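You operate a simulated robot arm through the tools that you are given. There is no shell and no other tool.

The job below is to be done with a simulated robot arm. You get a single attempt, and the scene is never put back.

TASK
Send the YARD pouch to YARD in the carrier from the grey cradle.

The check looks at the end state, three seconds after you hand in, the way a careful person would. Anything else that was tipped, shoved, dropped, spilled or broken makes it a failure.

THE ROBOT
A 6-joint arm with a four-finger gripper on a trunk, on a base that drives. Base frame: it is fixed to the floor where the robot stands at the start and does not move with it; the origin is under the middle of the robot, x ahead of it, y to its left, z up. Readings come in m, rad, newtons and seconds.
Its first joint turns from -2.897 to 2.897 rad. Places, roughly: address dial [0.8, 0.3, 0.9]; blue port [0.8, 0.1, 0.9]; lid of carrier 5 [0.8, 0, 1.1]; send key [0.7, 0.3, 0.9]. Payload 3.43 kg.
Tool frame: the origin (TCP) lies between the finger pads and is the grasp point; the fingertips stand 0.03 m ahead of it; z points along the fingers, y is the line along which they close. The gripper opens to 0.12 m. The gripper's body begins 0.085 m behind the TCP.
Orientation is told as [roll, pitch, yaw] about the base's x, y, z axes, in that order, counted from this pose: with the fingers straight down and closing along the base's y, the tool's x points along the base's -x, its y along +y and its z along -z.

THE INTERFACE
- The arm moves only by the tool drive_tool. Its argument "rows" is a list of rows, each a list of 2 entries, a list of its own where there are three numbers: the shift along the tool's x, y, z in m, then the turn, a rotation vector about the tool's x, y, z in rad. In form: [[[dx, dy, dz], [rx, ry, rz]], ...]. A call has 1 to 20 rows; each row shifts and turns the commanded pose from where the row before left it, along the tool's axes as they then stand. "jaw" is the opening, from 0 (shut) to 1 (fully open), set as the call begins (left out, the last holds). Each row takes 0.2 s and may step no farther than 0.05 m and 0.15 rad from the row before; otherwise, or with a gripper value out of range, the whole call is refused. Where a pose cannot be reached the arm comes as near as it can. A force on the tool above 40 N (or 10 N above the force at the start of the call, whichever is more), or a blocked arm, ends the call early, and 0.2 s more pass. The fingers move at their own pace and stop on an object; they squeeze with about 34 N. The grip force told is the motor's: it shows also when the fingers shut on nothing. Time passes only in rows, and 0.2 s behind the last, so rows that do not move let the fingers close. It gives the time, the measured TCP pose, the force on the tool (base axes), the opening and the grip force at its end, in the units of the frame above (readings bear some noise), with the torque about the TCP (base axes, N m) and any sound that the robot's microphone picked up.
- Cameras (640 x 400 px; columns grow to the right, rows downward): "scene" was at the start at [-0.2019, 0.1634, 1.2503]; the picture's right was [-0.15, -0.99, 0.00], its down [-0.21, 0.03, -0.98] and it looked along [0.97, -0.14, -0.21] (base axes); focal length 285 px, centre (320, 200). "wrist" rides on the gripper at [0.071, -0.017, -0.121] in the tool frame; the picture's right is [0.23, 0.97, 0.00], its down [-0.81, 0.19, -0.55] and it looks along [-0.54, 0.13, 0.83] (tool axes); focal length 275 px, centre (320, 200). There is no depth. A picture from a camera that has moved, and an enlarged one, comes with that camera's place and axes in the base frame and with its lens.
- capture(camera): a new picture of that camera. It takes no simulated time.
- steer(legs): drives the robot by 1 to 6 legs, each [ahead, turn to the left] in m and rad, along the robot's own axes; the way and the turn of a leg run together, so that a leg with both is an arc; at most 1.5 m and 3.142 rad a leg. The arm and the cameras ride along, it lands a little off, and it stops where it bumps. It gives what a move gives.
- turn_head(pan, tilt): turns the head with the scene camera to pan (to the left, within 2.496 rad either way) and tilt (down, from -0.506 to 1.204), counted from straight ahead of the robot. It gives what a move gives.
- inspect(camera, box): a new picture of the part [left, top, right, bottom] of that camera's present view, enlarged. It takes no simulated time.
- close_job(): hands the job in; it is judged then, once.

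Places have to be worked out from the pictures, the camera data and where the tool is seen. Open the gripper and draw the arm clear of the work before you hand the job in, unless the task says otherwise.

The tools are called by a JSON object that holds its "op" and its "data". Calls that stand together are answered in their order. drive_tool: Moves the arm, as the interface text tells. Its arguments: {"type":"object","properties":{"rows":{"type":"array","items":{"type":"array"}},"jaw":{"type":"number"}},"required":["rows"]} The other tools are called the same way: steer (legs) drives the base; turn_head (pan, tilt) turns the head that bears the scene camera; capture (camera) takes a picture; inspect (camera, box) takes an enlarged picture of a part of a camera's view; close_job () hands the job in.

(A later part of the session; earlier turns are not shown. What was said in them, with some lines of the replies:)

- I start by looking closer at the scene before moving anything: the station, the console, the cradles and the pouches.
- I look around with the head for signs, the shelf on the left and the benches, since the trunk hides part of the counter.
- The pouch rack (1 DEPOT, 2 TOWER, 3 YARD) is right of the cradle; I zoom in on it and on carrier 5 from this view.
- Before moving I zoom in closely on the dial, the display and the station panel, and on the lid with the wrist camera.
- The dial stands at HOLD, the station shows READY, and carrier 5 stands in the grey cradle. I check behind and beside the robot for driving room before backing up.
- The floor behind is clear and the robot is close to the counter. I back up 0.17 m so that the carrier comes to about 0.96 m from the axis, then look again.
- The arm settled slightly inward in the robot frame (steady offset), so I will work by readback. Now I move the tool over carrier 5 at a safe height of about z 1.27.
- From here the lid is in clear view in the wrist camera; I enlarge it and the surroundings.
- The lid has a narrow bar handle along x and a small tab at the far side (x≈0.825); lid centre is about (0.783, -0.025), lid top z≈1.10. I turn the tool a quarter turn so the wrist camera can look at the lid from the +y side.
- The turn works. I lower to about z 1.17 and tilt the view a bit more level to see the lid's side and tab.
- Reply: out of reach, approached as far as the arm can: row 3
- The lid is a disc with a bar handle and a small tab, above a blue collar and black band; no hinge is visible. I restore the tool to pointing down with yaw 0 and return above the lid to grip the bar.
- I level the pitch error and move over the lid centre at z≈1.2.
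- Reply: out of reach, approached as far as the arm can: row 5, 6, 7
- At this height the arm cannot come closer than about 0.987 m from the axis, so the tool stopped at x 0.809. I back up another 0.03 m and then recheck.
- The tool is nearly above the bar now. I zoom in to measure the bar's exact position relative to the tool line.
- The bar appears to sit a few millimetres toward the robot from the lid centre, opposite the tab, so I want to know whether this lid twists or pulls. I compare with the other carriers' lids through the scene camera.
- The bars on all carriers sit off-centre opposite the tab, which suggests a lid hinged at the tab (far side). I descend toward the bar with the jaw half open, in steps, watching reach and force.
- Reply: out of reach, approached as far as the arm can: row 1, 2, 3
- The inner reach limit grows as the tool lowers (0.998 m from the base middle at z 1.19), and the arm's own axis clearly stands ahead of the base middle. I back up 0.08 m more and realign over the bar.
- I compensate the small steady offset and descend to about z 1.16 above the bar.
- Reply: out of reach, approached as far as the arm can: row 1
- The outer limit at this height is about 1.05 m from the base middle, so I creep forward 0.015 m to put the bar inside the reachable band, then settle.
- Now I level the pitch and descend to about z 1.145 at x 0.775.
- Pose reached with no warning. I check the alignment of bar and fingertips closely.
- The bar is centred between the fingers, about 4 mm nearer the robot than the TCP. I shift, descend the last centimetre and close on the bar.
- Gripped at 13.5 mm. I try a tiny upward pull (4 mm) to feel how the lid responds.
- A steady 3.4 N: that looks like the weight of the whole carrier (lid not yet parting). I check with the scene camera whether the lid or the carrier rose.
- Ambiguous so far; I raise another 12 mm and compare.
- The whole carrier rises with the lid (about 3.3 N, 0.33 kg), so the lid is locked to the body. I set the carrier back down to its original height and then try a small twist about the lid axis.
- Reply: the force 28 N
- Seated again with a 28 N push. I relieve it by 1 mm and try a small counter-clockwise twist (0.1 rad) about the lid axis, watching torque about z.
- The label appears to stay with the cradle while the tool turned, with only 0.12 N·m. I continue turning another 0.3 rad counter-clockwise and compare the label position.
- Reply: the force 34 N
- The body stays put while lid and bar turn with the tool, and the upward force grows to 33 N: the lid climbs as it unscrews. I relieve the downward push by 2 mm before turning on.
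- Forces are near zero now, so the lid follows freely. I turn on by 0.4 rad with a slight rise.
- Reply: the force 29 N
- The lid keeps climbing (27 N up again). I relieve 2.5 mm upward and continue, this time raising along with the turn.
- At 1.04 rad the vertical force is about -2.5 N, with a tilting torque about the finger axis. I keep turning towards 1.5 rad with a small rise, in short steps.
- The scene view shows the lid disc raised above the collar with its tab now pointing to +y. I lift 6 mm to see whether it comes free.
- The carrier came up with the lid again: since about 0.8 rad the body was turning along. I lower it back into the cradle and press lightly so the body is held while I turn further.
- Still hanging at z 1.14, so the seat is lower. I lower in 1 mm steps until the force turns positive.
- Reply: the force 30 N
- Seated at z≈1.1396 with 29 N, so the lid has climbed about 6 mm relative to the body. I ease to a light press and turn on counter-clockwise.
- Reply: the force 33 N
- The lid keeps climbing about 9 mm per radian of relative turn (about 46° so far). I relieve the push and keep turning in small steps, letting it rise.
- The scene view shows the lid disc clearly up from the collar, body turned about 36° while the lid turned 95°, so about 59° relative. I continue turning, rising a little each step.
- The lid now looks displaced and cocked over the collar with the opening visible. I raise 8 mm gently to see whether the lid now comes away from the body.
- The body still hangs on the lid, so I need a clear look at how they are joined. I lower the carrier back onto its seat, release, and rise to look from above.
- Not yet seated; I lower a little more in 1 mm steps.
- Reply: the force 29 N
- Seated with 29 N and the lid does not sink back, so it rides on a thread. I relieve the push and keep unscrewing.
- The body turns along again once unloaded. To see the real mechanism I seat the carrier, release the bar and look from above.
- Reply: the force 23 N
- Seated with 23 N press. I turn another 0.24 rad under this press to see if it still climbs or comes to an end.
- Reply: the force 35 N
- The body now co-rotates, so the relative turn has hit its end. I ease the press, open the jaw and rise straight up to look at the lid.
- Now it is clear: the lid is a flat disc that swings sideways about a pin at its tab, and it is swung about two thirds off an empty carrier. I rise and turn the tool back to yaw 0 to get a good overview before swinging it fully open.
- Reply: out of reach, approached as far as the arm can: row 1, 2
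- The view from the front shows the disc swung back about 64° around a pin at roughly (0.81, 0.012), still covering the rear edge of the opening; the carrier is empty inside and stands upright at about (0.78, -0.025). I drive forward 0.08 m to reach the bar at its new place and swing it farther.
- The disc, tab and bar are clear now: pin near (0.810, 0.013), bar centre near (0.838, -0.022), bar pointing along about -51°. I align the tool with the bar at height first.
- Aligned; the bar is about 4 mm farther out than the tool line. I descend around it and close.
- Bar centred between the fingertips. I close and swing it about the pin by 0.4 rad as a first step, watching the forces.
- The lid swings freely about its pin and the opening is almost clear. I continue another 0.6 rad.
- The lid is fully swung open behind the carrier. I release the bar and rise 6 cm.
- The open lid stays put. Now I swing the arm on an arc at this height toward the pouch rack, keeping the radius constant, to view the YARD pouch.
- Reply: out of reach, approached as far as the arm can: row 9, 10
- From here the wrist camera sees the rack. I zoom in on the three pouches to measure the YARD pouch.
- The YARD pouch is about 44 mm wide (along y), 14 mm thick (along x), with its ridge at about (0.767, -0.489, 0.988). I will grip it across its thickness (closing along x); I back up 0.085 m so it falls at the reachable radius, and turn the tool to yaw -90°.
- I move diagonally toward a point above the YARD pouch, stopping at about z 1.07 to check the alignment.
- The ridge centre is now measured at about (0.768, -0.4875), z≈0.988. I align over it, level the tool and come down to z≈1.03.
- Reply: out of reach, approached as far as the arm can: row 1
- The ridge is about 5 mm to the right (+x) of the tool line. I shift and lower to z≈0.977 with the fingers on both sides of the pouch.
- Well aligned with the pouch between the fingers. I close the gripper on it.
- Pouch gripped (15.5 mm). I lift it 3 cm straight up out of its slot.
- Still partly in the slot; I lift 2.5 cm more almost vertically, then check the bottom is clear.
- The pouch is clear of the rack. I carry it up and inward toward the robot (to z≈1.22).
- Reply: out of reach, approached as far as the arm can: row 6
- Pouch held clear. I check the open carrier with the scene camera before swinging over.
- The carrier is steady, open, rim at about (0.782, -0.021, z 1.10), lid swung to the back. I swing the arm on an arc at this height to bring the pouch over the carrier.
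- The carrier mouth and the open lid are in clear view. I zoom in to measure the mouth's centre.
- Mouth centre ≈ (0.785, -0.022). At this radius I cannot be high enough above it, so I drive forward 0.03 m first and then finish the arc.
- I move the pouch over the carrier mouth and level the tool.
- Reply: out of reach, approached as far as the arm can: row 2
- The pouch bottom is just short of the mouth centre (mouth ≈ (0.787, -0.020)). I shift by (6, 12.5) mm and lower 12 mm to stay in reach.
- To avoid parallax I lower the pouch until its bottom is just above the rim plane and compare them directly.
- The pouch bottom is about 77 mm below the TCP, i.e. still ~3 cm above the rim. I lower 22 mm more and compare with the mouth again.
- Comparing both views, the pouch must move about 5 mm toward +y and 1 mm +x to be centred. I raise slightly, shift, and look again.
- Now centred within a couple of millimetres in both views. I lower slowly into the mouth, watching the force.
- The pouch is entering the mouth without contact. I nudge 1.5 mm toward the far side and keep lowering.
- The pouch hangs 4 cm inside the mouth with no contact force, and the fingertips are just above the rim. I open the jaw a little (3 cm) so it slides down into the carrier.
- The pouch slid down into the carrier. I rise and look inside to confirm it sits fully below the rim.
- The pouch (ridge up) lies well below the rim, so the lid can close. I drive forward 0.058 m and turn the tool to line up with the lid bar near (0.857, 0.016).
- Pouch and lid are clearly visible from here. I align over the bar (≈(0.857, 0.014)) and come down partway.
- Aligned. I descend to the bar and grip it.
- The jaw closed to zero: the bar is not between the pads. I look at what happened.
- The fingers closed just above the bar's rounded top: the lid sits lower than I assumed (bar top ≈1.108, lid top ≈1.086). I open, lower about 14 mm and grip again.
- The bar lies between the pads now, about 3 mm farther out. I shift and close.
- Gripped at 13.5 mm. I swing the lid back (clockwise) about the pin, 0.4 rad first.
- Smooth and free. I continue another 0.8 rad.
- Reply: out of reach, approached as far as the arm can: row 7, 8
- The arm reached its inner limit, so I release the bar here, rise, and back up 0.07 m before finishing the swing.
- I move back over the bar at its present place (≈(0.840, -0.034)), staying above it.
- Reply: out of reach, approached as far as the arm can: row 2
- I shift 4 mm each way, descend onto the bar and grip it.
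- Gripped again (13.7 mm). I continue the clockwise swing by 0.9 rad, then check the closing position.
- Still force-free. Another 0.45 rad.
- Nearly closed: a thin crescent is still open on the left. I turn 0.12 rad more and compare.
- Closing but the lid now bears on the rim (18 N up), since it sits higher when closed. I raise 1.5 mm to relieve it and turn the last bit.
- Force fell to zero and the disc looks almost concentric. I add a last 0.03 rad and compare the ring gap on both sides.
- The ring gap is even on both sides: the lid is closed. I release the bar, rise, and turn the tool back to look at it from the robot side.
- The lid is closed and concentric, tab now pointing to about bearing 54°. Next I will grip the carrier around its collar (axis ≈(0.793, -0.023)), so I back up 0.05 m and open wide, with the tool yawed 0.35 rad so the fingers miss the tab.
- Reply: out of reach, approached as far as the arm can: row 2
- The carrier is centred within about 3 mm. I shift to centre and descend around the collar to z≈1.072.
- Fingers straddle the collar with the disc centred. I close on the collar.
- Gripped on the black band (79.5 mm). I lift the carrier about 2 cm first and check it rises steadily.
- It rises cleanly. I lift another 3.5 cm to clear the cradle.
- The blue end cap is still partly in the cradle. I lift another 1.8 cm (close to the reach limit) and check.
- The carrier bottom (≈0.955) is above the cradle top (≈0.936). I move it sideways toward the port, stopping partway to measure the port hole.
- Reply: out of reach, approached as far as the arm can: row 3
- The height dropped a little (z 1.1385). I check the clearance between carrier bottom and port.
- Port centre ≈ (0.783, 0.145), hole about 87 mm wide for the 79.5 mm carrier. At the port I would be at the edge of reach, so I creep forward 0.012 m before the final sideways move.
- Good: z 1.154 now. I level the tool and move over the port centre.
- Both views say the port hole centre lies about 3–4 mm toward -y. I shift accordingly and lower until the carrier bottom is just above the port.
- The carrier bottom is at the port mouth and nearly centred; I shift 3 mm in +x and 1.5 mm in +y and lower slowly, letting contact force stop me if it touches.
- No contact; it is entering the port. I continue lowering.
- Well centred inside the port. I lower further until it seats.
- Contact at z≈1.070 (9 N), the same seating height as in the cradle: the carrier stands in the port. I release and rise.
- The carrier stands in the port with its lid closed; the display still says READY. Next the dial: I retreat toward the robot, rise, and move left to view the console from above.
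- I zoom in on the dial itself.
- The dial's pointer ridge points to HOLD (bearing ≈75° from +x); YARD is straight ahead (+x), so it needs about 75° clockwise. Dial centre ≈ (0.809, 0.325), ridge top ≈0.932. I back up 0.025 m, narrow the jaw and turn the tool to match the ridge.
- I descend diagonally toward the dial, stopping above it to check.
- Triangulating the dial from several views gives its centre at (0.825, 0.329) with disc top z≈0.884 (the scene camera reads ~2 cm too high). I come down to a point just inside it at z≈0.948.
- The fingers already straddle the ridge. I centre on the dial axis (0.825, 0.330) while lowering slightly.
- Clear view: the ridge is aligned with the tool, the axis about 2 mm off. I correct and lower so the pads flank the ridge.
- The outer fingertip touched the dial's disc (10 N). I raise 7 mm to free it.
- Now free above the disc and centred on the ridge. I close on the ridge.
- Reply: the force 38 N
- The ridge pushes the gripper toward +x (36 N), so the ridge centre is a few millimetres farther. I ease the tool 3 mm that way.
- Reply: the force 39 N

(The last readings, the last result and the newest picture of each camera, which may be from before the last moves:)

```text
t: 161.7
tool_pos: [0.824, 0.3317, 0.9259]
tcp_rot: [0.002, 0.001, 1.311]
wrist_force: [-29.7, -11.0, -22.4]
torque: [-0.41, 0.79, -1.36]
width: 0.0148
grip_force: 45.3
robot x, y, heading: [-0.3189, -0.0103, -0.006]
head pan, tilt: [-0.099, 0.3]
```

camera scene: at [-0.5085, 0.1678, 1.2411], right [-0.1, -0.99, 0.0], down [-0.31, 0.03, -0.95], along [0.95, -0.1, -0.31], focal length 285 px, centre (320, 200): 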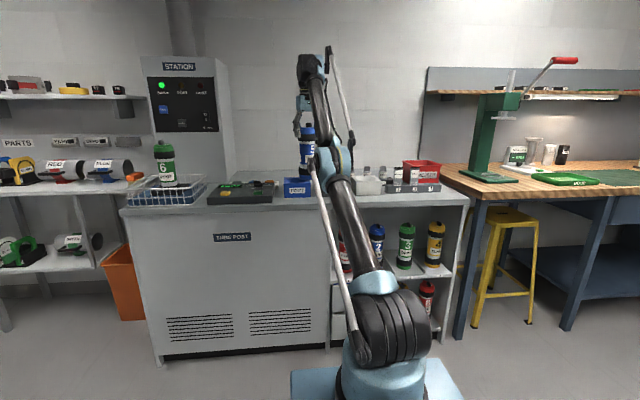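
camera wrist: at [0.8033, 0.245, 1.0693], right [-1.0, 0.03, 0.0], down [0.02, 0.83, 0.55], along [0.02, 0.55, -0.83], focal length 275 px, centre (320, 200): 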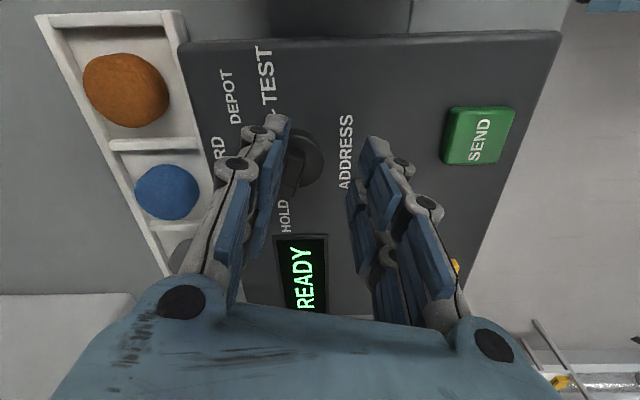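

Overcorrected; I go back half and turn slightly clockwise to relieve the torque.

{"op": "drive_tool", "data": {"rows": [[[0.0, 0.0014, 0], [0, 0, 0]], [[0, 0, 0.0], [0, 0, 0.03]], [[0, 0, 0], [0, 0, 0.03]], [[0, 0, 0], [0, 0, 0]]]}}

{"op": "inspect", "data": {"camera": "wrist", "box": [230, 100, 410, 240]}}

```text
t: 162.7
tool_pos: [0.8255, 0.3323, 0.9265]
tcp_rot: [-0.002, -0.001, 1.25]
wrist_force: [-28.5, -11.1, -17.9]
torque: [-0.52, 0.83, -0.98]
width: 0.0127
grip_force: 45.1
robot x, y, heading: [-0.3198, -0.0154, 0.003]
head pan, tilt: [-0.099, 0.3]
```

```text
2.86 times, centred on (320, 170) of wrist
camera zoom: at [0.8183, 0.2584, 1.0481], right [-1.0, 0.09, 0.0], down [0.07, 0.83, 0.55], along [0.05, 0.55, -0.83], focal length 786 px, centre (320, 286)
```

zoom: 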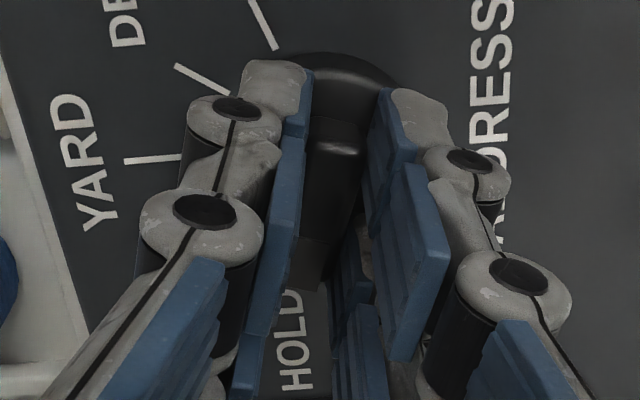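

{"op": "drive_tool", "data": {"rows": [[[0.0, 0.0015, 0.001], [0, 0, 0.03]], [[0, 0, 0.0], [0, 0, 0.03]], [[0, 0, 0], [0, 0, 0]]]}}

```text
t: 163.6
tool_pos: [0.8231, 0.3277, 0.9351]
tcp_rot: [-0.024, -0.01, 1.181]
wrist_force: [88.3, -9.6, -21.7]
torque: [0.28, -2.29, -0.11]
width: 0.0133
grip_force: 45.4
robot x, y, heading: [-0.3212, -0.0138, 0.002]
head pan, tilt: [-0.099, 0.3]
stopped in row 3: the force on the tool passed its limit at 48 N (the readings are from after the stop); the commanded pose is now the measured one
```

A force spike near the edge of reach. I open the gripper at once and look.

{"op": "drive_tool", "data": {"rows": [[[0, 0, 0], [0, 0, 0]], [[0, 0, 0], [0, 0, 0]]], "jaw": 0.35}}

{"op": "capture", "data": {"camera": "wrist"}}

{"op": "inspect", "data": {"camera": "wrist", "box": [230, 100, 410, 240]}}

{"op": "capture", "data": {"camera": "scene"}}

```text
t: 164.2
tool_pos: [0.8138, 0.3313, 0.9412]
tcp_rot: [-0.016, -0.007, 1.188]
wrist_force: [-0.4, -1.1, 0.5]
torque: [0.0, 0.02, 0.0]
width: 0.0422
grip_force: 0.1
robot x, y, heading: [-0.3186, -0.0148, 0.001]
head pan, tilt: [-0.099, 0.3]
```

```text
taken
camera wrist: at [0.8001, 0.2596, 1.0617], right [-0.99, 0.15, -0.02], down [0.12, 0.82, 0.56], along [0.1, 0.55, -0.83], focal length 275 px, centre (320, 200)
```

wrist: 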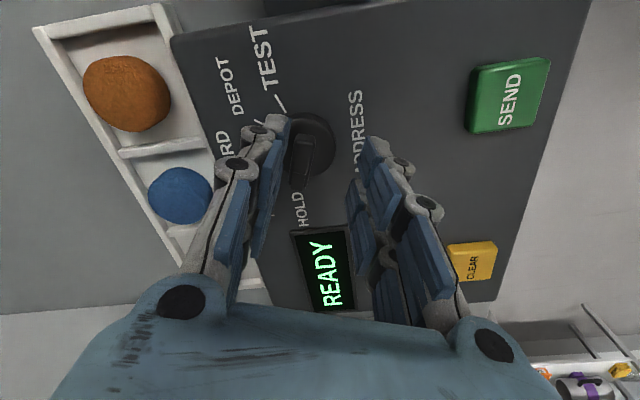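

```text
2.86 times, centred on (320, 170) of wrist
camera zoom: at [0.8001, 0.2596, 1.0617], right [-0.99, 0.15, -0.02], down [0.12, 0.82, 0.56], along [0.1, 0.55, -0.83], focal length 786 px, centre (320, 286)
```

zoom: 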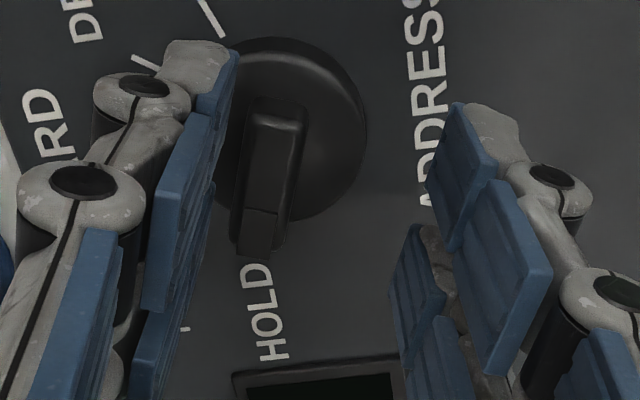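

```text
taken
camera scene: at [-0.5214, 0.168, 1.2411], right [-0.1, -0.99, 0.0], down [-0.31, 0.03, -0.95], along [0.95, -0.1, -0.31], focal length 285 px, centre (320, 200)
```

scene: 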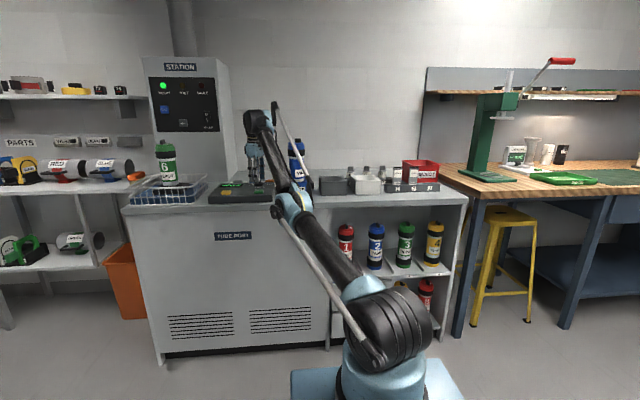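

The dial is unharmed and still at HOLD. Clamping it was too stiff, so I will instead use the half-open jaw as a loose fork around the ridge and turn. First I re-centre on the dial axis (≈(0.824, 0.3285)).

{"op": "drive_tool", "data": {"rows": [[[-0.0012, -0.0105, 0], [-0.016, 0.007, -0.121]], [[0, 0, 0], [0, 0, 0]], [[0, 0, 0], [0, 0, 0]]]}}

{"op": "inspect", "data": {"camera": "wrist", "box": [230, 100, 410, 240]}}

```text
t: 165.0
tool_pos: [0.8253, 0.3288, 0.9393]
tcp_rot: [0.002, 0.001, 1.309]
wrist_force: [0.0, 0.0, 0.4]
torque: [0.0, -0.05, -0.01]
width: 0.0422
grip_force: 0.1
robot x, y, heading: [-0.3172, -0.0125, 0.001]
head pan, tilt: [-0.099, 0.3]
```

```text
2.86 times, centred on (320, 170) of wrist
camera zoom: at [0.8227, 0.2563, 1.0623], right [-1.0, 0.03, 0.0], down [0.02, 0.83, 0.55], along [0.02, 0.55, -0.83], focal length 786 px, centre (320, 286)
```

zoom: 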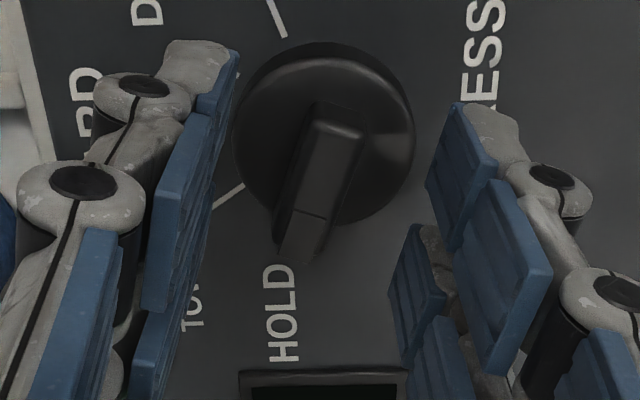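

Aligned within a millimetre now. I lower 11 mm and narrow the jaw to about 18 mm around the ridge.

{"op": "drive_tool", "data": {"rows": [[[0, 0, 0.005], [0, 0, 0]], [[0, 0, 0.006], [0, 0, 0]], [[0, 0, 0], [0, 0, 0]]]}}

{"op": "drive_tool", "data": {"rows": [[[0, 0, 0], [0, 0, 0]], [[0, 0, 0], [0, 0, 0]]], "jaw": 0.16}}

{"op": "inspect", "data": {"camera": "wrist", "box": [230, 100, 410, 240]}}

```text
t: 165.8
tool_pos: [0.8246, 0.329, 0.9294]
tcp_rot: [0.001, 0.001, 1.307]
wrist_force: [0.0, -0.1, 0.2]
torque: [0.0, -0.02, -0.03]
width: 0.042
grip_force: 0.1
robot x, y, heading: [-0.3212, -0.0126, -0.003]
head pan, tilt: [-0.099, 0.3]
```

```text
t: 166.4
tool_pos: [0.8239, 0.3289, 0.9289]
tcp_rot: [0.001, 0.0, 1.31]
wrist_force: [-0.7, -0.7, 1.2]
torque: [-0.03, 0.01, -0.01]
width: 0.0191
grip_force: 0.0
robot x, y, heading: [-0.3186, -0.0099, 0.004]
head pan, tilt: [-0.099, 0.3]
```

```text
2.86 times, centred on (320, 170) of wrist
camera zoom: at [0.822, 0.2557, 1.0508], right [-1.0, 0.03, 0.0], down [0.02, 0.83, 0.55], along [0.02, 0.55, -0.83], focal length 786 px, centre (320, 286)
```

zoom: 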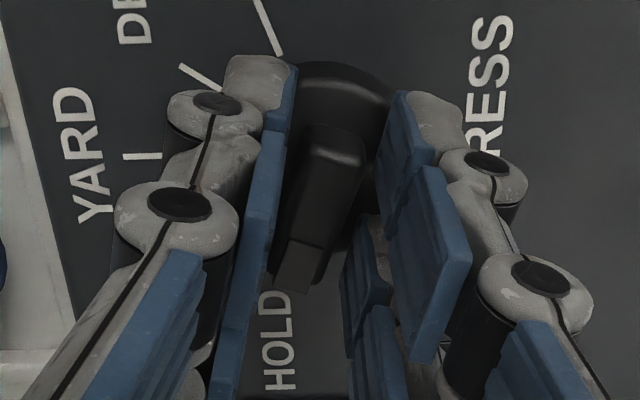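

Loose around the ridge, no contact force. I turn clockwise 0.4 rad and check.

{"op": "drive_tool", "data": {"rows": [[[0, 0, 0], [0, 0, 0.08]], [[0, 0, 0], [0, 0, 0.08]], [[0, 0, 0], [0, 0, 0.08]], [[0, 0, 0], [0, 0, 0.08]], [[0, 0, 0], [0, 0, 0.08]], [[0, 0, 0], [0, 0, 0]]]}}

{"op": "inspect", "data": {"camera": "wrist", "box": [230, 100, 410, 240]}}

```text
t: 167.8
tool_pos: [0.8227, 0.3286, 0.9296]
tcp_rot: [-0.002, 0.0, 0.909]
wrist_force: [-0.6, 0.8, 0.7]
torque: [0.07, 0.03, 0.01]
width: 0.0204
grip_force: 1.2
robot x, y, heading: [-0.3189, -0.0146, 0.004]
head pan, tilt: [-0.099, 0.3]
```

```text
2.86 times, centred on (320, 170) of wrist
camera zoom: at [0.7931, 0.2622, 1.0513], right [-0.91, 0.42, 0.0], down [0.35, 0.76, 0.55], along [0.23, 0.5, -0.83], focal length 786 px, centre (320, 286)
```

zoom: 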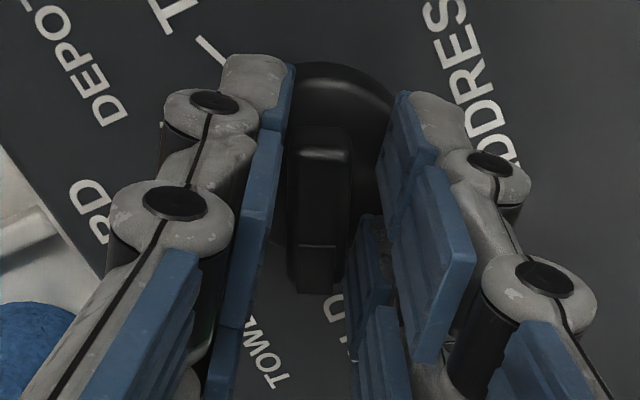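

The ridge is following the fork. I continue turning.

{"op": "drive_tool", "data": {"rows": [[[0, 0, 0], [0, 0, 0.08]], [[0, 0, 0], [0, 0, 0.08]], [[0, 0, 0], [0, 0, 0.08]], [[0, 0, 0], [0, 0, 0.08]], [[0, 0, 0], [0, 0, 0.08]], [[0, 0, 0], [0, 0, 0]]]}}

{"op": "inspect", "data": {"camera": "wrist", "box": [230, 100, 410, 240]}}

```text
t: 169.2
tool_pos: [0.8247, 0.3285, 0.9291]
tcp_rot: [0.0, 0.002, 0.51]
wrist_force: [-0.4, -0.6, 0.6]
torque: [-0.01, 0.02, 0.02]
width: 0.0191
grip_force: 0.1
robot x, y, heading: [-0.3203, -0.0117, 0.003]
head pan, tilt: [-0.099, 0.3]
```

```text
2.86 times, centred on (320, 170) of wrist
camera zoom: at [0.7698, 0.2793, 1.0508], right [-0.68, 0.74, 0.0], down [0.61, 0.56, 0.55], along [0.41, 0.37, -0.83], focal length 786 px, centre (320, 286)
```

zoom: 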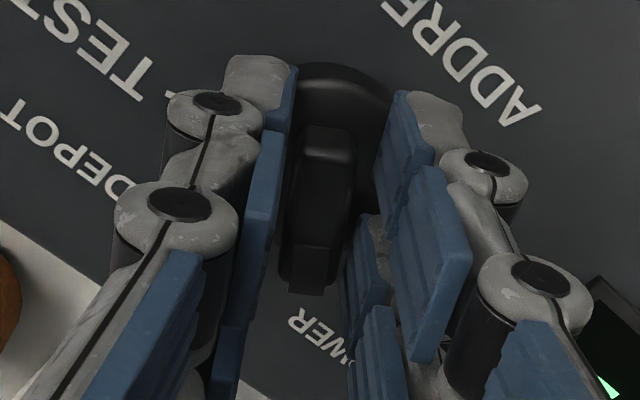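

The pointer has reached TOWER. I continue toward YARD.

{"op": "drive_tool", "data": {"rows": [[[0, 0, 0], [0, 0, 0.08]], [[0, 0, 0], [0, 0, 0.08]], [[0, 0, 0], [0, 0, 0.08]], [[0, 0, 0], [0, 0, 0.08]], [[0, 0, 0], [0, 0, 0.08]], [[0, 0, 0], [0, 0, 0]]]}}

{"op": "inspect", "data": {"camera": "wrist", "box": [230, 100, 410, 240]}}

```text
t: 170.6
tool_pos: [0.8237, 0.3292, 0.9287]
tcp_rot: [-0.001, 0.0, 0.109]
wrist_force: [0.6, -0.4, -0.4]
torque: [0.01, -0.02, 0.0]
width: 0.0192
grip_force: 0.4
robot x, y, heading: [-0.3215, -0.0105, 0.002]
head pan, tilt: [-0.099, 0.3]
```

```text
2.86 times, centred on (320, 170) of wrist
camera zoom: at [0.7554, 0.3042, 1.0503], right [-0.33, 0.94, 0.0], down [0.79, 0.28, 0.55], along [0.52, 0.18, -0.83], focal length 786 px, centre (320, 286)
```

zoom: 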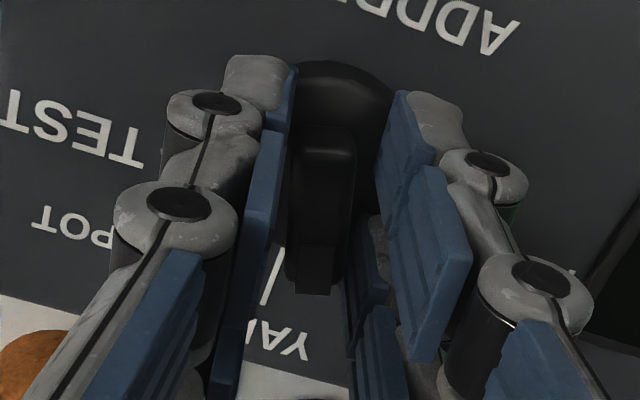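

Nearly there: the YARD tick is just left of the pointer tip. I turn a bit more.

{"op": "drive_tool", "data": {"rows": [[[0, 0, 0], [0, 0, 0.06]], [[0, 0, 0], [0, 0, 0.06]], [[0, 0, 0], [0, 0, 0.05]], [[0, 0, 0], [0, 0, 0]]]}}

{"op": "inspect", "data": {"camera": "wrist", "box": [230, 100, 410, 240]}}

```text
t: 171.6
tool_pos: [0.8241, 0.329, 0.9283]
tcp_rot: [-0.001, -0.001, -0.061]
wrist_force: [-0.8, 0.1, 0.0]
torque: [0.03, -0.01, 0.01]
width: 0.0192
grip_force: 0.1
robot x, y, heading: [-0.3191, -0.014, -0.004]
head pan, tilt: [-0.099, 0.3]
```

```text
2.86 times, centred on (320, 170) of wrist
camera zoom: at [0.752, 0.3166, 1.0507], right [-0.17, 0.99, 0.0], down [0.82, 0.14, 0.55], along [0.54, 0.09, -0.83], focal length 786 px, centre (320, 286)
```

zoom: 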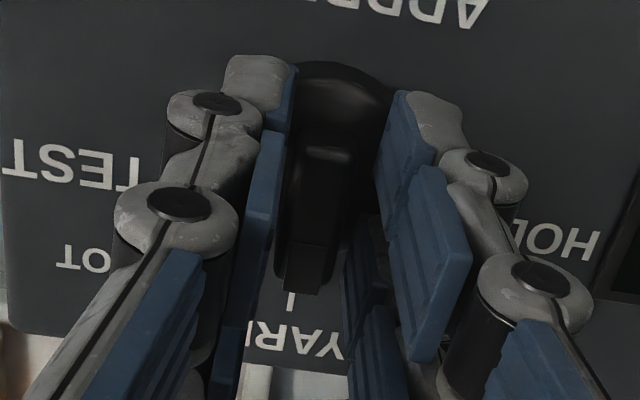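

The pointer now points at YARD. I open a little, rise off the ridge and retreat inward and up to inspect.

{"op": "drive_tool", "data": {"rows": [[[0, 0, -0.004], [0, 0, 0]], [[0, 0, -0.006], [0, 0, 0]], [[0.003, 0, -0.01], [0, 0, 0]], [[0.02, -0.008, -0.03], [0, 0, 0]], [[0.028, -0.01, -0.035], [0, 0, 0]], [[0.03, -0.01, -0.035], [0, 0, 0]], [[0, 0, 0], [0, 0, 0]]], "jaw": 0.3}}

{"op": "capture", "data": {"camera": "wrist"}}

{"op": "inspect", "data": {"camera": "wrist", "box": [250, 80, 430, 220]}}

{"op": "inspect", "data": {"camera": "scene", "box": [140, 50, 340, 220]}}

```text
t: 173.2
tool_pos: [0.7403, 0.3067, 1.0495]
tcp_rot: [-0.001, 0.0, -0.061]
wrist_force: [0.6, 0.1, 0.2]
torque: [-0.03, 0.01, 0.01]
width: 0.0361
grip_force: 0.0
robot x, y, heading: [-0.3181, -0.0134, 0.001]
head pan, tilt: [-0.099, 0.3]
```

```text
taken
camera wrist: at [0.669, 0.2949, 1.172], right [-0.17, 0.99, 0.0], down [0.82, 0.14, 0.55], along [0.54, 0.09, -0.83], focal length 275 px, centre (320, 200)
```

wrist: 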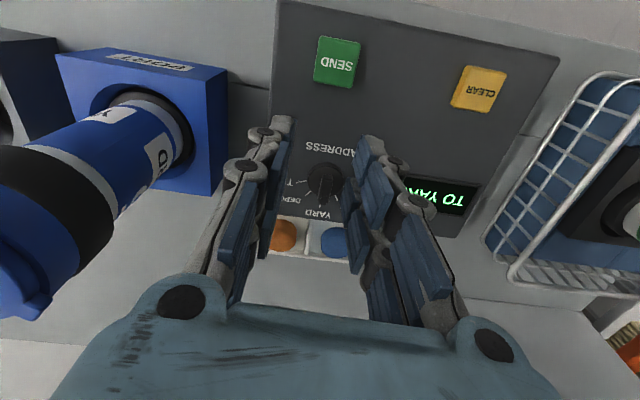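

```text
2.86 times, centred on (340, 150) of wrist
camera zoom: at [0.669, 0.2949, 1.172], right [-0.17, 0.99, 0.0], down [0.82, 0.14, 0.55], along [0.54, 0.09, -0.83], focal length 786 px, centre (263, 343)
```

zoom: 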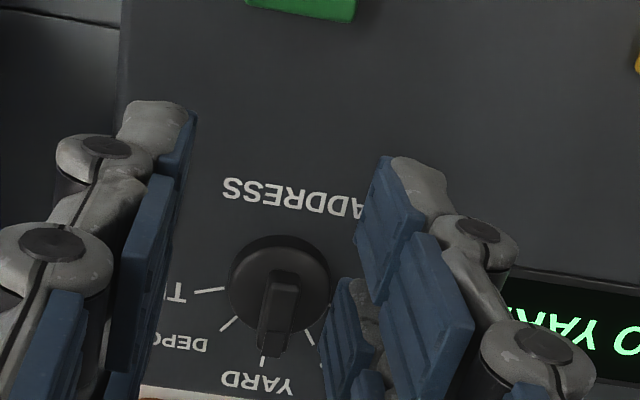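

```text
2.35 times, centred on (240, 135) of scene
camera zoom: at [-0.5213, 0.168, 1.2411], right [-0.1, -0.99, 0.0], down [-0.31, 0.03, -0.95], along [0.95, -0.1, -0.31], focal length 670 px, centre (508, 353)
```

zoom: 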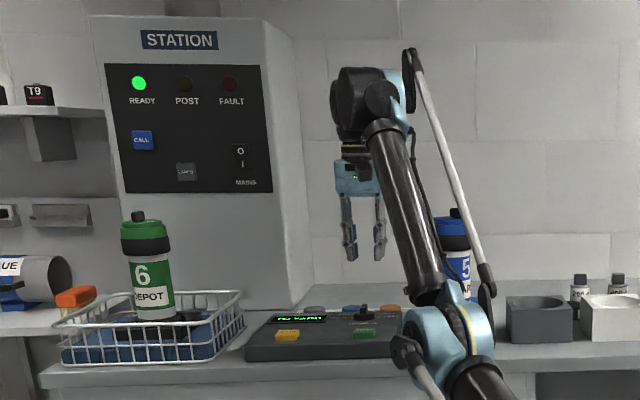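

The display now reads "TO YARD". SEND is at about (0.701, 0.317), so I must back up about 0.13 m to reach it with the tool pointing down; I close the jaw for pressing.

{"op": "steer", "data": {"legs": [[-0.13, 0.0]]}}

{"op": "drive_tool", "data": {"rows": [[[0, 0, 0], [0, 0, -0.061]], [[0, 0, 0], [0, 0, 0]], [[0, 0, 0], [0, 0, 0]]], "jaw": 0}}

{"op": "capture", "data": {"camera": "wrist"}}

```text
t: 174.5
tool_pos: [0.612, 0.3041, 1.0501]
tcp_rot: [0.001, 0.0, -0.064]
wrist_force: [-0.5, -0.2, 0.6]
torque: [0.01, -0.01, -0.04]
width: 0.0358
grip_force: 0.1
robot x, y, heading: [-0.4459, -0.0136, -0.004]
head pan, tilt: [-0.099, 0.3]
```

```text
t: 175.3
tool_pos: [0.5991, 0.3042, 1.0634]
tcp_rot: [0.001, -0.012, 0.0]
wrist_force: [1.1, 0.3, 0.4]
torque: [-0.01, 0.01, 0.01]
width: 0.0
grip_force: 33.2
robot x, y, heading: [-0.4511, -0.0137, -0.002]
head pan, tilt: [-0.099, 0.3]
```

```text
taken
camera wrist: at [0.5268, 0.2876, 1.184], right [-0.23, 0.97, 0.0], down [0.8, 0.19, 0.56], along [0.55, 0.13, -0.83], focal length 275 px, centre (320, 200)
```

wrist: 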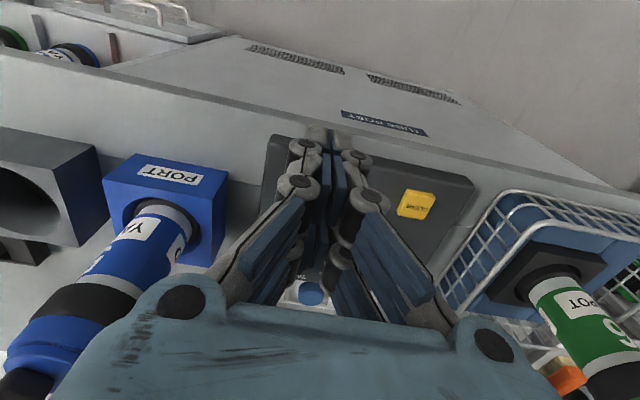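

I move diagonally toward a point just inside and above the SEND key.

{"op": "drive_tool", "data": {"rows": [[[-0.0286, 0.0023, 0.0345], [0, 0.012, 0]], [[-0.0286, 0.0023, 0.0345], [0, 0, 0]], [[-0.0286, 0.0023, 0.0345], [0, 0, 0]], [[0, 0, 0], [0, 0, 0]]]}}

{"op": "capture", "data": {"camera": "wrist"}}

{"op": "inspect", "data": {"camera": "wrist", "box": [230, 80, 410, 220]}}

{"op": "inspect", "data": {"camera": "scene", "box": [200, 120, 300, 220]}}

```text
t: 176.3
tool_pos: [0.689, 0.3097, 0.9587]
tcp_rot: [-0.001, 0.001, -0.002]
wrist_force: [-0.6, 0.0, 0.1]
torque: [-0.02, -0.01, 0.0]
width: 0.0002
grip_force: 33.5
robot x, y, heading: [-0.449, -0.0134, -0.002]
head pan, tilt: [-0.099, 0.3]
```

```text
taken
camera wrist: at [0.6174, 0.2927, 1.081], right [-0.23, 0.97, 0.0], down [0.81, 0.19, 0.55], along [0.54, 0.13, -0.83], focal length 275 px, centre (320, 200)
```

wrist: 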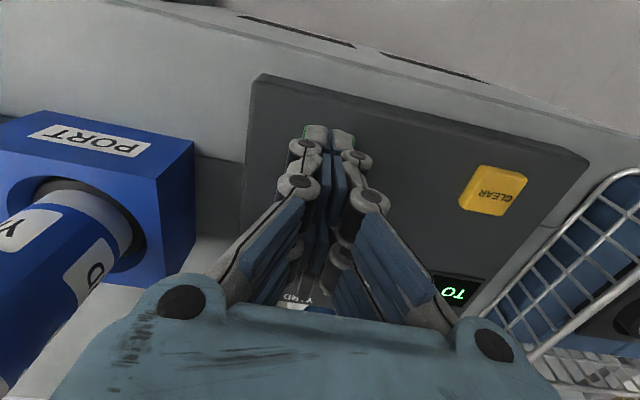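

```text
2.86 times, centred on (320, 150) of wrist
camera zoom: at [0.6174, 0.2927, 1.081], right [-0.23, 0.97, 0.0], down [0.81, 0.19, 0.55], along [0.54, 0.13, -0.83], focal length 786 px, centre (320, 343)
```

zoom: 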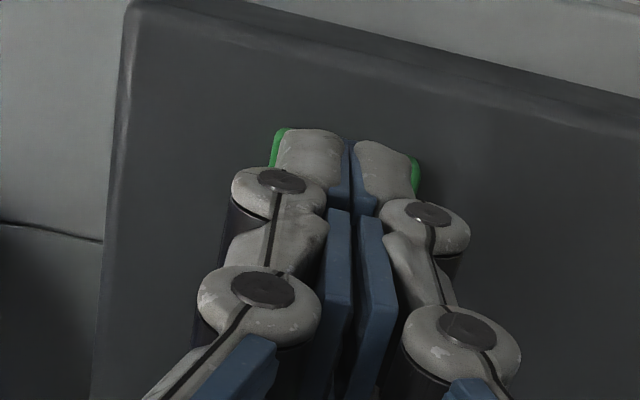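

```text
4.00 times, centred on (250, 170) of scene
camera zoom: at [-0.6504, 0.1688, 1.2411], right [-0.1, -0.99, 0.0], down [-0.31, 0.03, -0.95], along [0.95, -0.1, -0.31], focal length 1138 px, centre (600, 320)
```

zoom: 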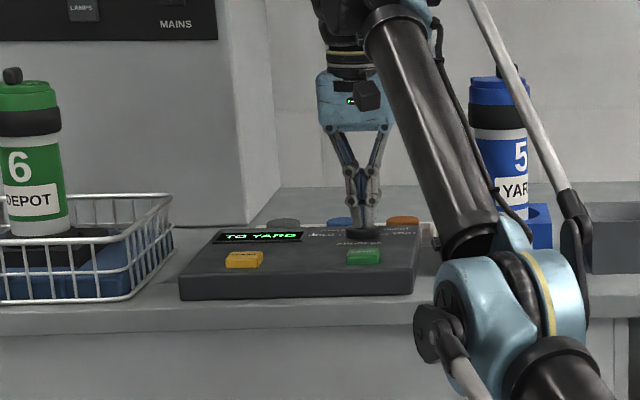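

The SEND key is right beneath the closed fingertips, about 6 mm to +y. I centre and lower to just above it.

{"op": "drive_tool", "data": {"rows": [[[-0.005, 0.006, 0.012], [0, 0, 0]], [[0, 0, 0.012], [0, 0, 0]], [[0, 0, 0], [0, 0, 0]]]}}

{"op": "inspect", "data": {"camera": "wrist", "box": [230, 80, 410, 220]}}

{"op": "inspect", "data": {"camera": "scene", "box": [220, 150, 300, 210]}}

```text
t: 177.1
tool_pos: [0.6912, 0.3162, 0.9361]
tcp_rot: [0.0, -0.001, -0.002]
wrist_force: [-0.2, -0.7, 0.7]
torque: [-0.02, -0.01, 0.02]
width: 0.0
grip_force: 33.2
robot x, y, heading: [-0.4529, -0.0105, -0.003]
head pan, tilt: [-0.099, 0.3]
```

```text
2.86 times, centred on (320, 150) of wrist
camera zoom: at [0.621, 0.2996, 1.0581], right [-0.23, 0.97, 0.0], down [0.81, 0.19, 0.55], along [0.54, 0.13, -0.83], focal length 786 px, centre (320, 343)
```

zoom: 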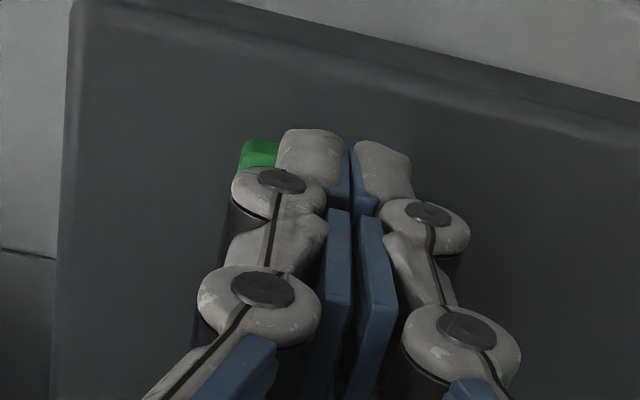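

```text
6.67 times, centred on (260, 180) of scene
camera zoom: at [-0.6503, 0.1688, 1.2411], right [-0.1, -0.99, 0.0], down [-0.31, 0.03, -0.95], along [0.95, -0.1, -0.31], focal length 1897 px, centre (720, 333)
```

zoom: 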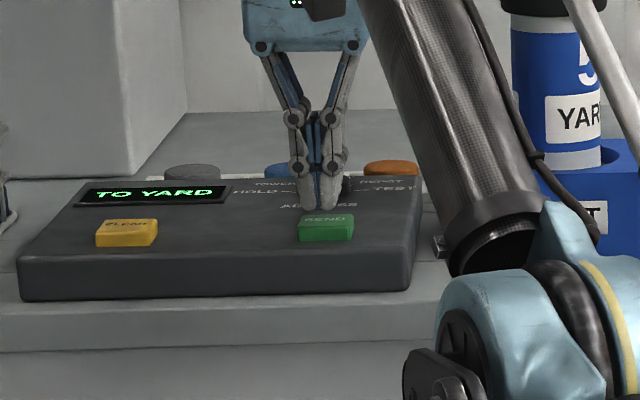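

Fingertips are centred over SEND. I press down in small steps, watching force and sound.

{"op": "drive_tool", "data": {"rows": [[[0, 0, 0.003], [0, 0, 0]], [[0, 0, 0.003], [0, 0, 0]], [[0, 0, 0.003], [0, 0, 0]], [[0, 0, 0], [0, 0, 0]]]}}

```text
t: 178.1
tool_pos: [0.6904, 0.3162, 0.9263]
tcp_rot: [-0.001, -0.001, -0.001]
wrist_force: [0.4, -0.2, 0.3]
torque: [0.0, 0.02, 0.01]
width: 0.0001
grip_force: 33.9
robot x, y, heading: [-0.4448, -0.0136, -0.005]
head pan, tilt: [-0.099, 0.3]
```

{"op": "drive_tool", "data": {"rows": [[[0, 0, 0.003], [0, 0, 0]], [[0, 0, 0.003], [0, 0, 0]], [[0, 0, 0.002], [0, 0, 0]], [[0, 0, 0], [0, 0, 0]]]}}

{"op": "inspect", "data": {"camera": "scene", "box": [220, 150, 300, 210]}}

```text
t: 179.1
tool_pos: [0.6912, 0.3148, 0.9199]
tcp_rot: [0.001, 0.0, -0.003]
wrist_force: [0.9, 0.1, 1.4]
torque: [-0.03, -0.01, -0.03]
width: 0.0061
grip_force: 33.5
robot x, y, heading: [-0.4504, -0.0099, -0.003]
head pan, tilt: [-0.099, 0.3]
```

```text
6.67 times, centred on (260, 180) of scene
camera zoom: at [-0.6504, 0.1688, 1.2411], right [-0.1, -0.99, 0.0], down [-0.31, 0.03, -0.95], along [0.95, -0.1, -0.31], focal length 1897 px, centre (720, 333)
```

zoom: 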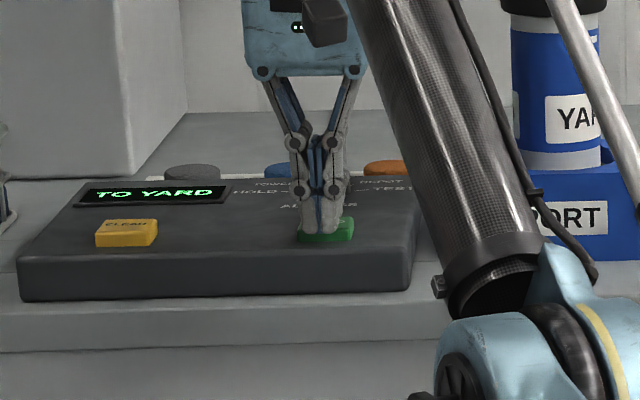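

The fingertips are on the key. I press further.

{"op": "drive_tool", "data": {"rows": [[[0, 0, 0.002], [0, 0, 0]], [[0, 0, 0.002], [0, 0, 0]], [[0, 0, 0], [0, 0, 0]]]}}

{"op": "inspect", "data": {"camera": "scene", "box": [140, 50, 340, 220]}}

```text
t: 179.9
tool_pos: [0.6896, 0.3169, 0.9165]
tcp_rot: [0.0, -0.002, -0.002]
wrist_force: [6.4, -1.2, 14.0]
torque: [-0.09, -0.18, 0.02]
width: 0.0061
grip_force: 33.8
robot x, y, heading: [-0.4515, -0.0074, -0.006]
head pan, tilt: [-0.099, 0.3]
heard: click
```

```text
2.35 times, centred on (240, 135) of scene
camera zoom: at [-0.6508, 0.1686, 1.241], right [-0.1, -0.99, 0.0], down [-0.31, 0.03, -0.95], along [0.95, -0.1, -0.31], focal length 670 px, centre (508, 353)
```

zoom: 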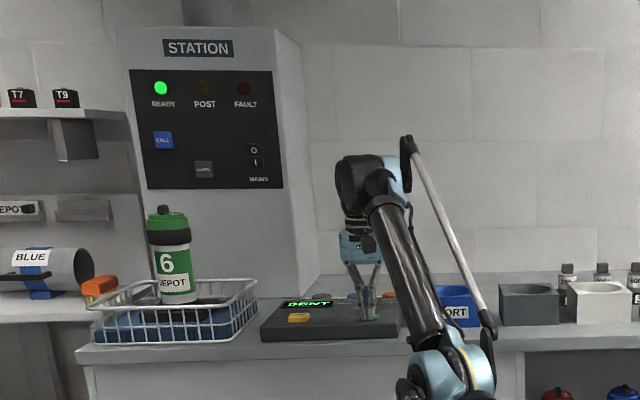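

Click heard; the display reads SENT and the carrier has left the port. I lift off the key and retreat.

{"op": "drive_tool", "data": {"rows": [[[0, 0, -0.006], [0, 0, 0]], [[0, 0, -0.01], [0, 0, 0]], [[0.02, 0, -0.03], [0, 0, 0]], [[0.025, 0, -0.035], [0, 0, 0]], [[0.025, 0, -0.035], [0, 0, 0]], [[0.025, 0, -0.035], [0, 0, 0]], [[0.025, 0, -0.03], [0, 0, 0]], [[0, 0, 0], [0, 0, 0]]]}}

{"op": "capture", "data": {"camera": "scene"}}

{"op": "inspect", "data": {"camera": "scene", "box": [140, 50, 340, 220]}}

{"op": "capture", "data": {"camera": "wrist"}}

```text
t: 181.7
tool_pos: [0.5721, 0.3188, 1.0972]
tcp_rot: [0.0, 0.001, -0.001]
wrist_force: [0.6, -0.2, -0.3]
torque: [-0.01, 0.0, 0.01]
width: 0.0
grip_force: 33.4
robot x, y, heading: [-0.4506, -0.0142, -0.004]
head pan, tilt: [-0.099, 0.3]
```

```text
taken
camera scene: at [-0.6503, 0.1689, 1.2411], right [-0.1, -0.99, 0.0], down [-0.31, 0.03, -0.95], along [0.95, -0.1, -0.31], focal length 285 px, centre (320, 200)
```

scene: 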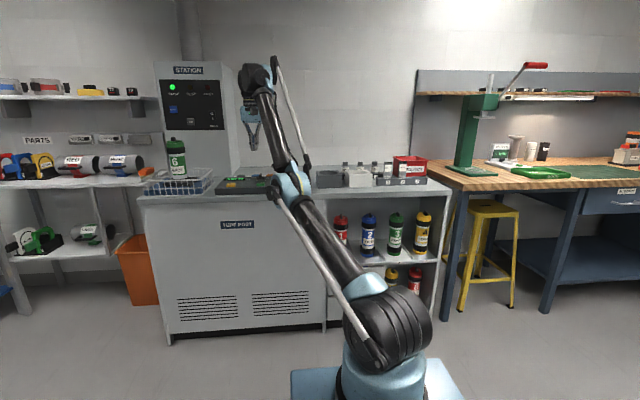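

```text
2.35 times, centred on (240, 135) of scene
camera zoom: at [-0.6503, 0.1689, 1.2411], right [-0.1, -0.99, 0.0], down [-0.31, 0.03, -0.95], along [0.95, -0.1, -0.31], focal length 670 px, centre (508, 353)
```

zoom: 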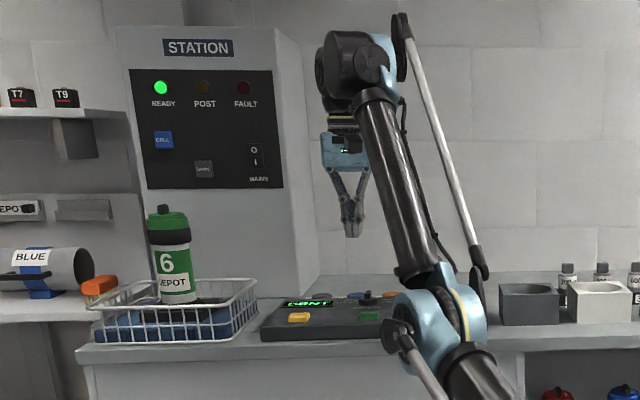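

```text
taken
camera wrist: at [0.5012, 0.3018, 1.2178], right [-0.23, 0.97, 0.0], down [0.81, 0.19, 0.55], along [0.54, 0.13, -0.83], focal length 275 px, centre (320, 200)
```

wrist: 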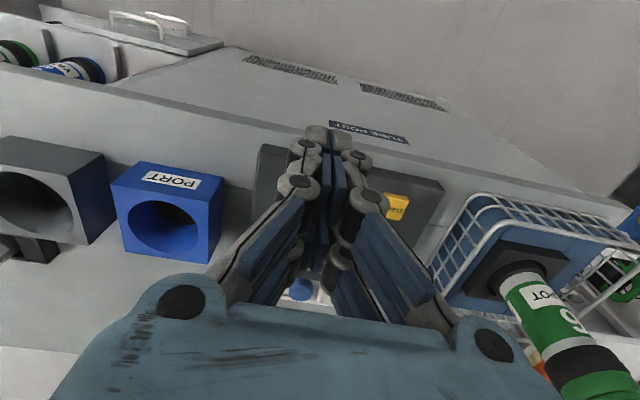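

The port is empty. I verify the display and check that the rest of the counter is undisturbed, open the gripper and back away.

{"op": "inspect", "data": {"camera": "scene", "box": [215, 165, 285, 205]}}

{"op": "drive_tool", "data": {"rows": [[[0.04, 0, -0.02], [0, 0, 0]], [[0.04, 0, -0.02], [0, 0, 0]], [[0, 0, 0], [0, 0, 0]]], "jaw": 0.8}}

{"op": "steer", "data": {"legs": [[-0.15, 0.0]]}}

{"op": "turn_head", "data": {"pan": -0.25, "tilt": 0.2}}

{"op": "capture", "data": {"camera": "scene"}}

{"op": "inspect", "data": {"camera": "scene", "box": [260, 130, 420, 230]}}

{"op": "inspect", "data": {"camera": "scene", "box": [100, 100, 280, 220]}}

```text
9.14 times, centred on (250, 185) of scene
camera zoom: at [-0.6503, 0.1689, 1.2411], right [-0.1, -0.99, 0.0], down [-0.31, 0.03, -0.95], along [0.95, -0.1, -0.31], focal length 2602 px, centre (960, 337)
```

zoom: 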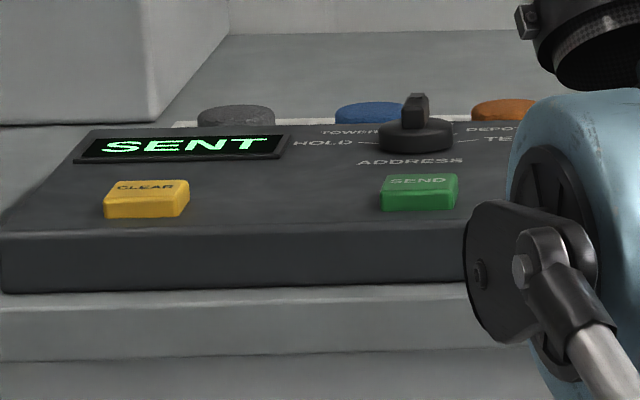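

```text
t: 182.5
tool_pos: [0.494, 0.3206, 1.1398]
tcp_rot: [-0.002, 0.002, -0.003]
wrist_force: [0.5, 0.6, -0.1]
torque: [-0.01, 0.01, -0.04]
width: 0.096
grip_force: 0.0
out of reach, approached as far as the arm can: row 2
robot x, y, heading: [-0.4517, -0.0111, -0.003]
head pan, tilt: [-0.099, 0.3]
```

```text
t: 183.9
tool_pos: [0.3423, 0.3232, 1.1388]
tcp_rot: [0.0, 0.002, -0.003]
wrist_force: [-0.2, 0.0, -0.4]
torque: [0.01, -0.01, -0.01]
width: 0.0962
grip_force: 0.2
robot x, y, heading: [-0.6028, -0.0103, -0.004]
head pan, tilt: [-0.099, 0.3]
```

```text
t: 184.6
tool_pos: [0.3355, 0.3259, 1.1469]
tcp_rot: [-0.002, -0.011, 0.0]
wrist_force: [0.3, -0.6, -0.1]
torque: [0.01, -0.04, -0.01]
width: 0.0962
grip_force: 0.0
robot x, y, heading: [-0.6017, -0.0099, -0.005]
head pan, tilt: [-0.25, 0.201]
```

```text
taken
camera scene: at [-0.8047, 0.1557, 1.2503], right [-0.25, -0.97, 0.0], down [-0.21, 0.05, -0.98], along [0.95, -0.24, -0.21], focal length 285 px, centre (320, 200)
```

scene: 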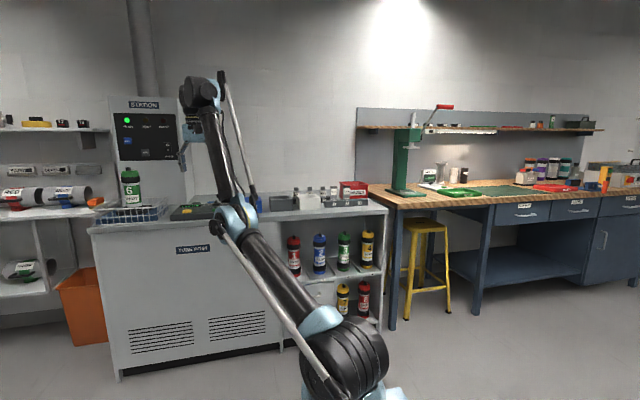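

```text
4.00 times, centred on (340, 180) of scene
camera zoom: at [-0.8047, 0.1557, 1.2503], right [-0.25, -0.97, 0.0], down [-0.21, 0.05, -0.98], along [0.95, -0.24, -0.21], focal length 1138 px, centre (240, 280)
```

zoom: 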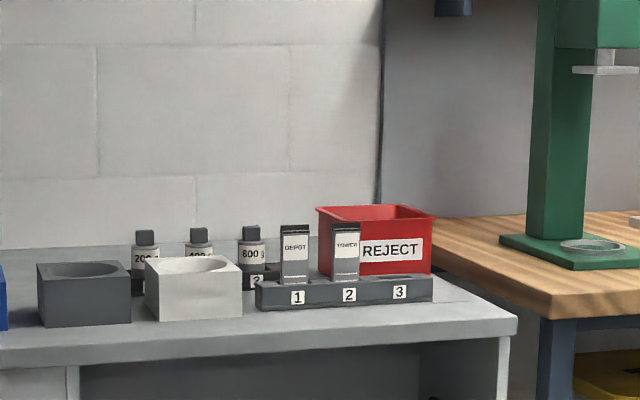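

```text
3.33 times, centred on (190, 160) of scene
camera zoom: at [-0.8047, 0.1557, 1.2503], right [-0.25, -0.97, 0.0], down [-0.21, 0.05, -0.98], along [0.95, -0.24, -0.21], focal length 948 px, centre (753, 333)
```

zoom: 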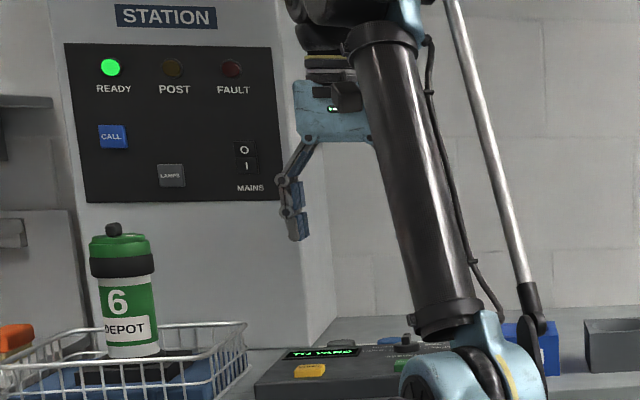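

The carrier went to YARD: the console read SENT with no fault and the port is empty. The other pouches, weights, bin and cradles stand as before. The arm is clear with the gripper open, so I hand the job in.

{"op": "close_job", "data": {}}

```text
The job is handed in.
```

I put the YARD pouch in carrier 5 from the grey cradle and sent it to YARD. When I pressed SEND there was a click, the console read SENT and the port was empty, with no fault light.

- **Carrier:** I swung its lid open, lowered the pouch in, closed the lid evenly over the mouth, and moved the carrier to the blue port.
- **Address:** I turned the dial from HOLD to YARD and waited for the console to read TO YARD before pressing SEND.
- **Along the way:** The lid's swing pivot took some trial and error, and the carrier turned and rose a little in its cradle while I worked it out. The force also spiked (88 N was read) the first time I gripped the dial; I let go at once and it was undamaged.
- **End state:** The last pictures showed the DEPOT and TOWER pouches, the weights, the bin, the cradles and carrier 6 standing as before. The gripper is open and the robot has backed away from the counter. After reading SENT, the console went back to TO YARD.
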